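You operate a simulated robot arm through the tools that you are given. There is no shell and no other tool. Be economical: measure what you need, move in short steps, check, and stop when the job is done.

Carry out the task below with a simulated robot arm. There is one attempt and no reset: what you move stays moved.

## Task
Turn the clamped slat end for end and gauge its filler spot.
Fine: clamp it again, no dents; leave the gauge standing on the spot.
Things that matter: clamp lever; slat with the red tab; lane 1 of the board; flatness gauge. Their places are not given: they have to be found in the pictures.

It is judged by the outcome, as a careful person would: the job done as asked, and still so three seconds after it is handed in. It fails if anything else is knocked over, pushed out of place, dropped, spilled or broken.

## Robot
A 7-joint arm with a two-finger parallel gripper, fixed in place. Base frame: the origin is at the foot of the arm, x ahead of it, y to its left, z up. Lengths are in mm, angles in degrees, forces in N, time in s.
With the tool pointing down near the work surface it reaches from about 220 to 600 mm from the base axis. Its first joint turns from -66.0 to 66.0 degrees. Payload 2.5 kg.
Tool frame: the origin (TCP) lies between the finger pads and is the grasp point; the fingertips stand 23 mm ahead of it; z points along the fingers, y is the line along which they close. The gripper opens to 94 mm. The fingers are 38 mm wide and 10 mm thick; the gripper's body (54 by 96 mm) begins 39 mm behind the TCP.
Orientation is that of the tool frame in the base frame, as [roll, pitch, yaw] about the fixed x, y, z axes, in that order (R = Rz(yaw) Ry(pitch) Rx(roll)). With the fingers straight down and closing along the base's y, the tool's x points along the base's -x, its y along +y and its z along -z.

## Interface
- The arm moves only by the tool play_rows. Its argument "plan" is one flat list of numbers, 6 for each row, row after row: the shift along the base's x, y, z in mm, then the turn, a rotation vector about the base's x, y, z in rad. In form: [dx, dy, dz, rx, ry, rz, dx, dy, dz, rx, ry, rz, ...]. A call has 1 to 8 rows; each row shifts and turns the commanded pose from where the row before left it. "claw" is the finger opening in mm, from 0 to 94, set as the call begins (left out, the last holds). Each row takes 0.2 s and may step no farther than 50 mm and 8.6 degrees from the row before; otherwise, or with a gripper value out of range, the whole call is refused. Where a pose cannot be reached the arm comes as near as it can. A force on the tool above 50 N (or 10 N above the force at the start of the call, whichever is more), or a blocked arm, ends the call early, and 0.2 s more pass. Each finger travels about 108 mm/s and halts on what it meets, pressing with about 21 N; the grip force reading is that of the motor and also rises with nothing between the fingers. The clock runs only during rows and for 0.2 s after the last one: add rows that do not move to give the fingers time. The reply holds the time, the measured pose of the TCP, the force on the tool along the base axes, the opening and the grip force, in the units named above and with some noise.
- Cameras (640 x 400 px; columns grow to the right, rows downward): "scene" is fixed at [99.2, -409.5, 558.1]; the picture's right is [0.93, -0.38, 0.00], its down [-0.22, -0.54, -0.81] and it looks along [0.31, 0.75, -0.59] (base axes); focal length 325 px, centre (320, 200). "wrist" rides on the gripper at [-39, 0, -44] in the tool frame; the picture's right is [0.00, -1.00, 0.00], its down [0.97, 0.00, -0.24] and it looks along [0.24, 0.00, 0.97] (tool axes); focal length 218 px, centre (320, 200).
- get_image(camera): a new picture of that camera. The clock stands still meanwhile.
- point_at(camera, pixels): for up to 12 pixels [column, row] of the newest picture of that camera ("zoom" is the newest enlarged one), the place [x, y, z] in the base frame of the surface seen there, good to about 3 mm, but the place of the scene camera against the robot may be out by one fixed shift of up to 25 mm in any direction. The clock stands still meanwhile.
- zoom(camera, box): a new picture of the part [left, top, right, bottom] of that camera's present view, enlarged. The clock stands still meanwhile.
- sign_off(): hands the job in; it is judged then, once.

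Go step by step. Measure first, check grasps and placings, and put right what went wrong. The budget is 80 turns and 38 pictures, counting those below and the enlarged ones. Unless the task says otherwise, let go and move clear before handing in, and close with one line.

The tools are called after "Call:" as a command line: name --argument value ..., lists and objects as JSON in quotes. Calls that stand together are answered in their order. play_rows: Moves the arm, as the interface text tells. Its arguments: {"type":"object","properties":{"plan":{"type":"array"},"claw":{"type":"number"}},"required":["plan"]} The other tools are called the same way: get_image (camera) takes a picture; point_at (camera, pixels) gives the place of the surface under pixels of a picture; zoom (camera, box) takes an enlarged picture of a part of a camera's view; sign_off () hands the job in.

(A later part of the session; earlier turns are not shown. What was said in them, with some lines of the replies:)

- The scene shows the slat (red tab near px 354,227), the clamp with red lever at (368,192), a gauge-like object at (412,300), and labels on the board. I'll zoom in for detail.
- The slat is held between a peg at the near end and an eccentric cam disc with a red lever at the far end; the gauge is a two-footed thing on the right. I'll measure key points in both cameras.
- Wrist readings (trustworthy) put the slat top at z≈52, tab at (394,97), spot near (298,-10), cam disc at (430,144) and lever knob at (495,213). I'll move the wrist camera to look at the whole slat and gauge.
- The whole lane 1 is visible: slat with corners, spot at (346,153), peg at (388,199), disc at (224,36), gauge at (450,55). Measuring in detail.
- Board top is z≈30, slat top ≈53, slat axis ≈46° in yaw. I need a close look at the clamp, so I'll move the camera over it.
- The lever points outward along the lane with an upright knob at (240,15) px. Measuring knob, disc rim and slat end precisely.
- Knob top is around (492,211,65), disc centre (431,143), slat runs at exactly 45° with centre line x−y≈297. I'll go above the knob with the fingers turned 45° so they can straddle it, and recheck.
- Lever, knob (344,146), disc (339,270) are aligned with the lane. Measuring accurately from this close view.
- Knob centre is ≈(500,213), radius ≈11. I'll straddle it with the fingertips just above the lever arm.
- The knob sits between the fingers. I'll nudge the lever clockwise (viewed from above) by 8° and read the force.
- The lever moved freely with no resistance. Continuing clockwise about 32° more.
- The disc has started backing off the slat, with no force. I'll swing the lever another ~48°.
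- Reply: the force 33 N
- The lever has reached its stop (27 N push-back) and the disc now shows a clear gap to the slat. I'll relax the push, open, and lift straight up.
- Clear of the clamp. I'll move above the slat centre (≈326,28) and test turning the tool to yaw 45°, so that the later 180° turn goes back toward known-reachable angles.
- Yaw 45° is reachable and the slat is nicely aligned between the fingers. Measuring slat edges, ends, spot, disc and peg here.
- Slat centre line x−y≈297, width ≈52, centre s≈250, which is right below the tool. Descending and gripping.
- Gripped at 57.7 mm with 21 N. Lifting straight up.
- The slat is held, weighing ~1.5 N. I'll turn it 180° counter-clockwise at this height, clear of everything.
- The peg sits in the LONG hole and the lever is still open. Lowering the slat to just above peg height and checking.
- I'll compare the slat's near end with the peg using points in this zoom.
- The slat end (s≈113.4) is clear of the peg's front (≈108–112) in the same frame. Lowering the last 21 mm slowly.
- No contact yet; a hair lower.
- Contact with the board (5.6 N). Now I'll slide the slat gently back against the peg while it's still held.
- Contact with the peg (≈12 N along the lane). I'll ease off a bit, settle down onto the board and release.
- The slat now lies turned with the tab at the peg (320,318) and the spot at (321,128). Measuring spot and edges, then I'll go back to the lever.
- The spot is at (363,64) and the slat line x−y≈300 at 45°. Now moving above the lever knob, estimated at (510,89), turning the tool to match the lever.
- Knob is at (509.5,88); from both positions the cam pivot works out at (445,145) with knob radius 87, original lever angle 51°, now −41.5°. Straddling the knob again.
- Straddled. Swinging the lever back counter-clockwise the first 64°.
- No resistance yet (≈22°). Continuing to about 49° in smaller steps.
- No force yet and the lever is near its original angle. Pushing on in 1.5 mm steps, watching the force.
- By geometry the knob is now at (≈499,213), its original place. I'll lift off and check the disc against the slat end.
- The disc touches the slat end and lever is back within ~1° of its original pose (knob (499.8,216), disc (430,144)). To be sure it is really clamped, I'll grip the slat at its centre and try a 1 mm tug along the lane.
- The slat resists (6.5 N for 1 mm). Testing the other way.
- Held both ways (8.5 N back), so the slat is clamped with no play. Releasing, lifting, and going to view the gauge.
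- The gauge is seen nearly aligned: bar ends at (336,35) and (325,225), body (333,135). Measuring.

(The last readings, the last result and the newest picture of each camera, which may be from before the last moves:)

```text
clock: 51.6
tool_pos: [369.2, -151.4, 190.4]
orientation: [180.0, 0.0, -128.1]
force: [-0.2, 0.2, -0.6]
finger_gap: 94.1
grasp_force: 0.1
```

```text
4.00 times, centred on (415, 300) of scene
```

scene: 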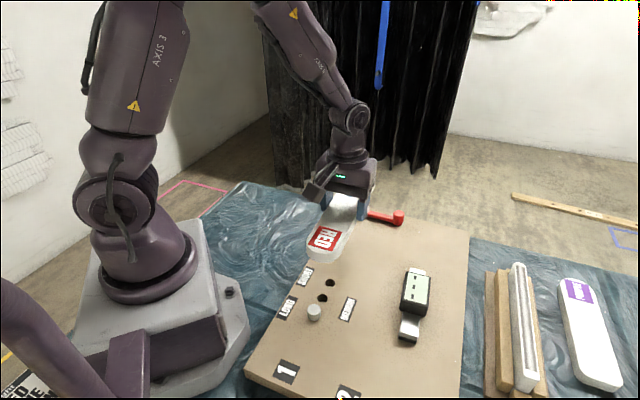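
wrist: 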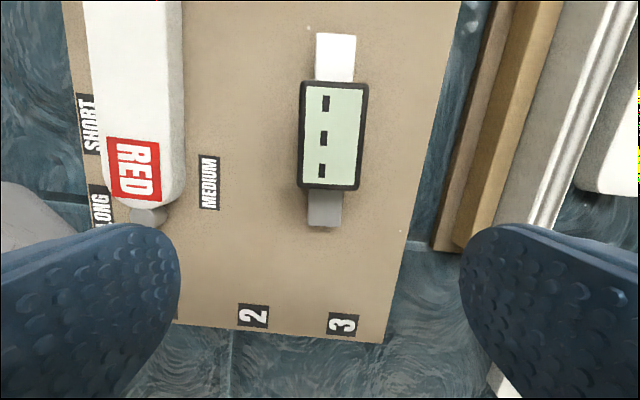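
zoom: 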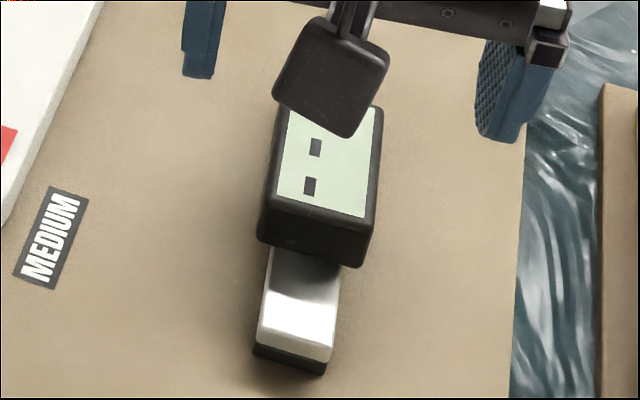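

The gauge's centre is (403.7,−119.2), bar at ≈48.5°, length ≈147, body top z≈82. Moving over and down to grip its body.

Call:
play_rows --plan '[17.2, 16.1, 0, 0, 0, -0.03, 17.3, 16.1, 0, 0, 0, -0.03, 0, 0, -40, 0, 0, 0, 0, 0, -40, 0, 0, 0, 0, 0, -30, 0, 0, 0, 0, 0, 0, 0, 0, 0]'

Call:
play_rows --plan '[0, 0, 0, 0, 0, 0, 0, 0, 0, 0, 0, 0, 0, 0, 0, 0, 0, 0, 0, 0, 0, 0, 0, 0]' --claw 34

```text
clock: 53.0
tool_pos: [403.7, -117.0, 80.4]
orientation: [-179.9, -0.1, -131.7]
force: [-0.7, -0.5, -0.7]
finger_gap: 94.2
grasp_force: 0.1
```

```text
clock: 54.0
tool_pos: [403.4, -116.8, 81.3]
orientation: [-180.0, 0.0, -131.7]
force: [-1.2, -0.3, -0.2]
finger_gap: 45.6
grasp_force: 21.0
```

Gripped at 45.6 mm, 21 N. Lifting and carrying it over the spot (≈363,63), turning to 45°.

Call:
play_rows --plan '[0, 0, 20, 0, 0, 0, 0, 0, 30, 0, 0, 0, 0, 0, 30, 0, 0, 0, -10, 45, 0, 0, 0, -0.0145, -10, 45, 0, 0, 0, -0.0145, -10, 45, 0, 0, 0, -0.0145, -10.2, 45.2, 0, 0, 0, -0.0145, 0, 0, 0, 0, 0, 0]'

Call:
get_image --camera "wrist"

Call:
zoom --camera "scene" --box '[270, 150, 420, 320]'

```text
clock: 55.8
tool_pos: [362.7, 62.9, 160.9]
orientation: [179.9, 0.0, -135.0]
force: [-0.7, 0.6, -2.1]
finger_gap: 46.0
grasp_force: 20.9
```

```text
6 pictures are left
```

wrist: 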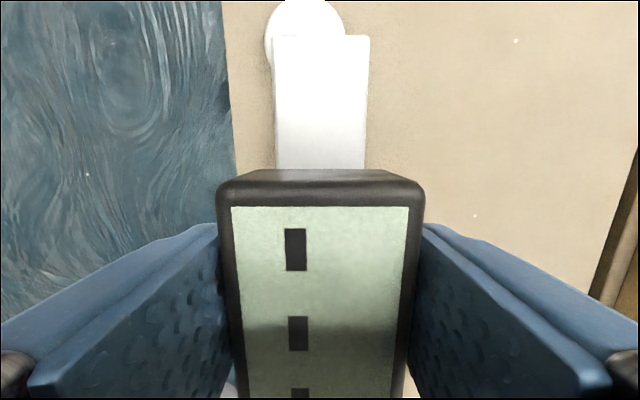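

```text
2.35 times, centred on (345, 235) of scene
```

zoom: 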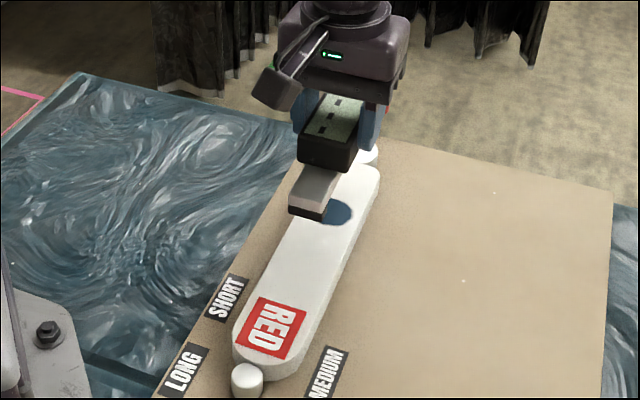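

Held level. Measuring the bar's far end and body edge to find the gauge's exact centre relative to the tool.

Call:
point_at --camera "wrist" --pixels '[[321, 40], [280, 60], [366, 60], [321, 160], [320, 174], [320, 205], [235, 230], [405, 230]]'

Call:
point_at --camera "zoom" --pixels '[[309, 207], [309, 216], [294, 200], [324, 212], [337, 213], [327, 160], [345, 205]]'

```text
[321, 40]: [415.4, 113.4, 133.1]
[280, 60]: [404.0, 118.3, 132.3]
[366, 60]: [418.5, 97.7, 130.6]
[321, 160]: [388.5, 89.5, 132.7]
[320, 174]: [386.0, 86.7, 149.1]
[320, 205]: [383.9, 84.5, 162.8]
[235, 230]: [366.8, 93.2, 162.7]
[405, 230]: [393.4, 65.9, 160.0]
```

```text
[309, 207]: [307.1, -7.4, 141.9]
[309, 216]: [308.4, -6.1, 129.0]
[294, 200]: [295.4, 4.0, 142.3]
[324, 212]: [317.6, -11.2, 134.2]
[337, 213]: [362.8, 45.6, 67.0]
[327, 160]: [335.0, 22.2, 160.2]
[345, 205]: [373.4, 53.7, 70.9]
```

The gauge centre is within ~1 mm of the tool point; I'll shift 1 mm toward the clamp and lower to a few mm above the slat.

Call:
play_rows --plan '[0.7, 0.7, -30, 0, 0, 0, 0, 0, -16, 0, 0, 0, 0, 0, -7, 0, 0, 0, 0, 0, 0, 0, 0, 0]'

Call:
play_rows --plan '[0, 0, -1, 0, 0, 0, 0, 0, -1, 0, 0, 0, 0, 0, 0, 0, 0, 0]'

```text
clock: 56.8
tool_pos: [363.9, 63.7, 106.5]
orientation: [179.9, 0.1, -135.1]
force: [0.4, -0.8, -1.6]
finger_gap: 45.8
grasp_force: 21.2
```

```text
clock: 57.6
tool_pos: [364.4, 63.0, 105.6]
orientation: [-179.9, 0.0, -135.0]
force: [0.2, 0.5, -1.3]
finger_gap: 45.7
grasp_force: 21.0
```

Call:
play_rows --plan '[0, 0, -0.7, 0, 0, 0, 0, 0, -0.7, 0, 0, 0, 0, 0, 0, 0, 0, 0]'

Call:
play_rows --plan '[0, 0, -0.6, 0, 0, 0, 0, 0, 0, 0, 0, 0]'

```text
clock: 58.4
tool_pos: [364.0, 64.1, 105.3]
orientation: [-180.0, 0.0, -135.0]
force: [0.0, 0.1, -1.3]
finger_gap: 45.7
grasp_force: 20.8
```

```text
clock: 59.0
tool_pos: [364.7, 63.5, 104.9]
orientation: [180.0, 0.0, -134.9]
force: [0.2, -0.6, -1.8]
finger_gap: 45.7
grasp_force: 21.7
```

Call:
play_rows --plan '[0, 0, -0.5, 0, 0, 0, 0, 0, 0, 0, 0, 0]'

Call:
play_rows --plan '[0, 0, -0.5, 0, 0, 0, 0, 0, 0, 0, 0, 0]'

```text
clock: 59.6
tool_pos: [364.0, 63.4, 103.5]
orientation: [-180.0, 0.0, -135.0]
force: [-0.1, 0.3, -2.0]
finger_gap: 45.9
grasp_force: 21.5
```

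```text
clock: 60.2
tool_pos: [363.4, 63.6, 102.4]
orientation: [-180.0, 0.1, -135.1]
force: [0.6, -0.5, -2.2]
finger_gap: 45.8
grasp_force: 20.8
```

Call:
play_rows --plan '[0, 0, -0.5, 0, 0, 0, 0, 0, 0, 0, 0, 0]'

Call:
play_rows --plan '[0, 0, -0.5, 0, 0, 0, 0, 0, 0, 0, 0, 0]'

```text
clock: 60.8
tool_pos: [364.1, 62.7, 102.3]
orientation: [-179.9, 0.0, -134.9]
force: [-1.4, -0.1, 3.9]
finger_gap: 45.7
grasp_force: 21.2
```

```text
clock: 61.4
tool_pos: [364.1, 63.6, 102.8]
orientation: [-180.0, 0.0, -135.1]
force: [-3.9, -1.8, 19.8]
finger_gap: 45.8
grasp_force: 21.6
```

Contact: 3.9 N, then 19.8 N. Easing back up 0.6 mm, then releasing.

Call:
play_rows --plan '[0, 0, 0.6, 0, 0, 0, 0, 0, 0, 0, 0, 0]'

Call:
play_rows --plan '[0, 0, 0, 0, 0, 0, 0, 0, 0, 0, 0, 0, 0, 0, 0, 0, 0, 0]' --claw 80

Call:
play_rows --plan '[0, 0, 20, 0, 0, 0, 0, 0, 30, 0, 0, 0, 0, 0, 30, 0, 0, 0, -30, -30, 15, 0, 0, 0, -20, -20, 10, 0, 0, 0, 0, 0, 0, 0, 0, 0]'

Call:
get_image --camera "wrist"

Call:
get_image --camera "scene"

```text
clock: 62.0
tool_pos: [362.0, 63.3, 102.9]
orientation: [180.0, 0.1, -135.0]
force: [-0.6, -0.7, 16.4]
finger_gap: 45.9
grasp_force: 21.3
```

```text
clock: 62.8
tool_pos: [363.5, 63.5, 102.6]
orientation: [180.0, 0.0, -135.1]
force: [0.6, -0.1, -0.5]
finger_gap: 79.9
grasp_force: 0.1
```

```text
clock: 64.2
tool_pos: [313.8, 14.2, 208.3]
orientation: [180.0, -0.1, -135.1]
force: [-0.4, -0.1, -0.3]
finger_gap: 79.9
grasp_force: 0.1
```

```text
4 pictures are left
```

wrist: 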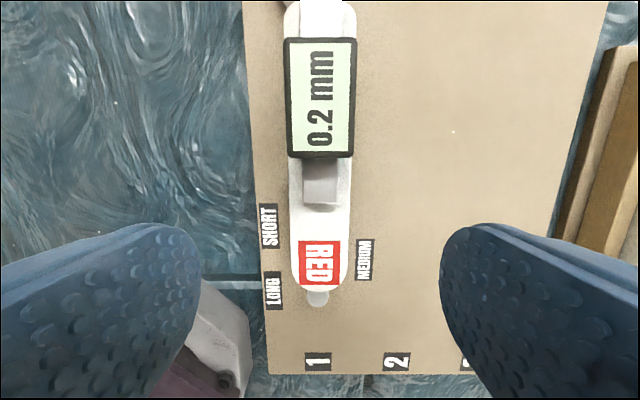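

```text
3 pictures are left
```

scene: 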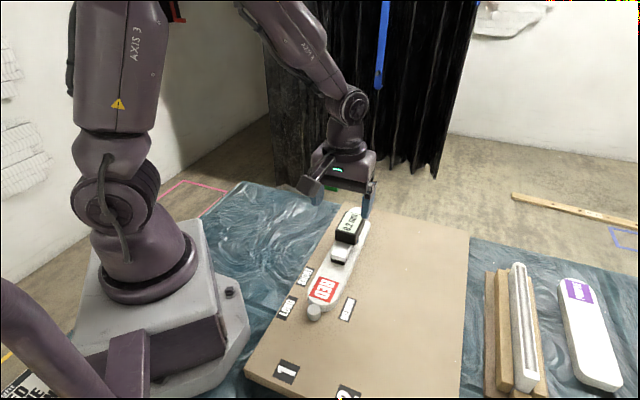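

The gauge reads "0.2 mm", standing on the spot. I'll move the arm further off and check the lever and gauge once more.

Call:
play_rows --plan '[-10, -20, 30, 0, 0, 0, -10, -30, 30, 0, 0, 0, 0, -40, 20, 0, 0, 0, 0, -40, 0, 0, 0, 0, 0, 0, 0, 0, 0, 0]'

Call:
zoom --camera "scene" --box '[280, 160, 440, 330]'

Call:
zoom --camera "wrist" --box '[100, 0, 420, 220]'

```text
clock: 65.4
tool_pos: [293.1, -116.7, 288.1]
orientation: [-180.0, -0.1, -135.0]
force: [-0.6, 0.4, 0.3]
finger_gap: 80.0
grasp_force: 0.1
```

```text
2.35 times, centred on (360, 245) of scene
```

zoom: 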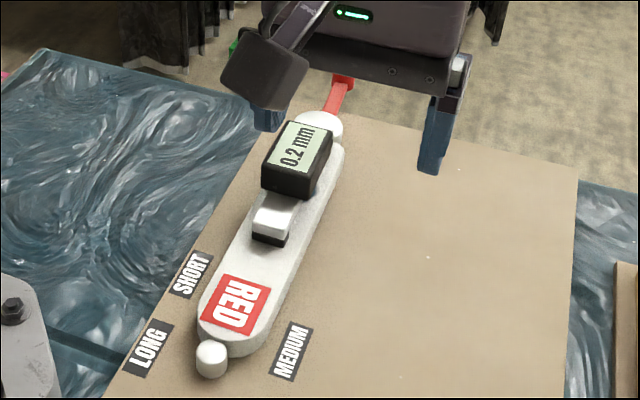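

```text
1.82 times, centred on (260, 110) of wrist
```

zoom: 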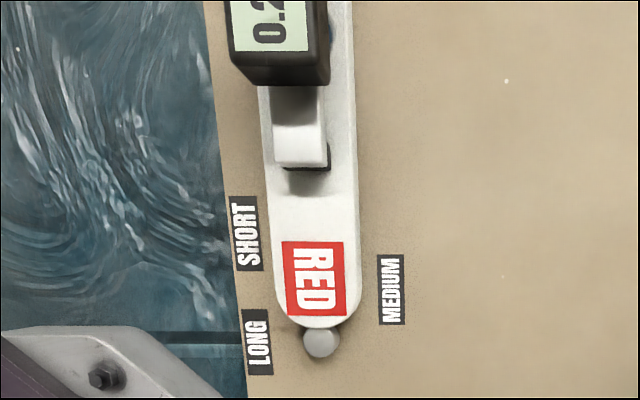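

The slat lies turned against the peg, the lever is in its clamped position, the gauge stands on the spot reading 0.2 mm, and the arm is clear. Handing in.

Call:
sign_off

```text
The job is handed in.
```

The red-tab slat is turned end for end and clamped again in lane 1. The flatness gauge is standing on its filler spot and reads 0.2 mm.
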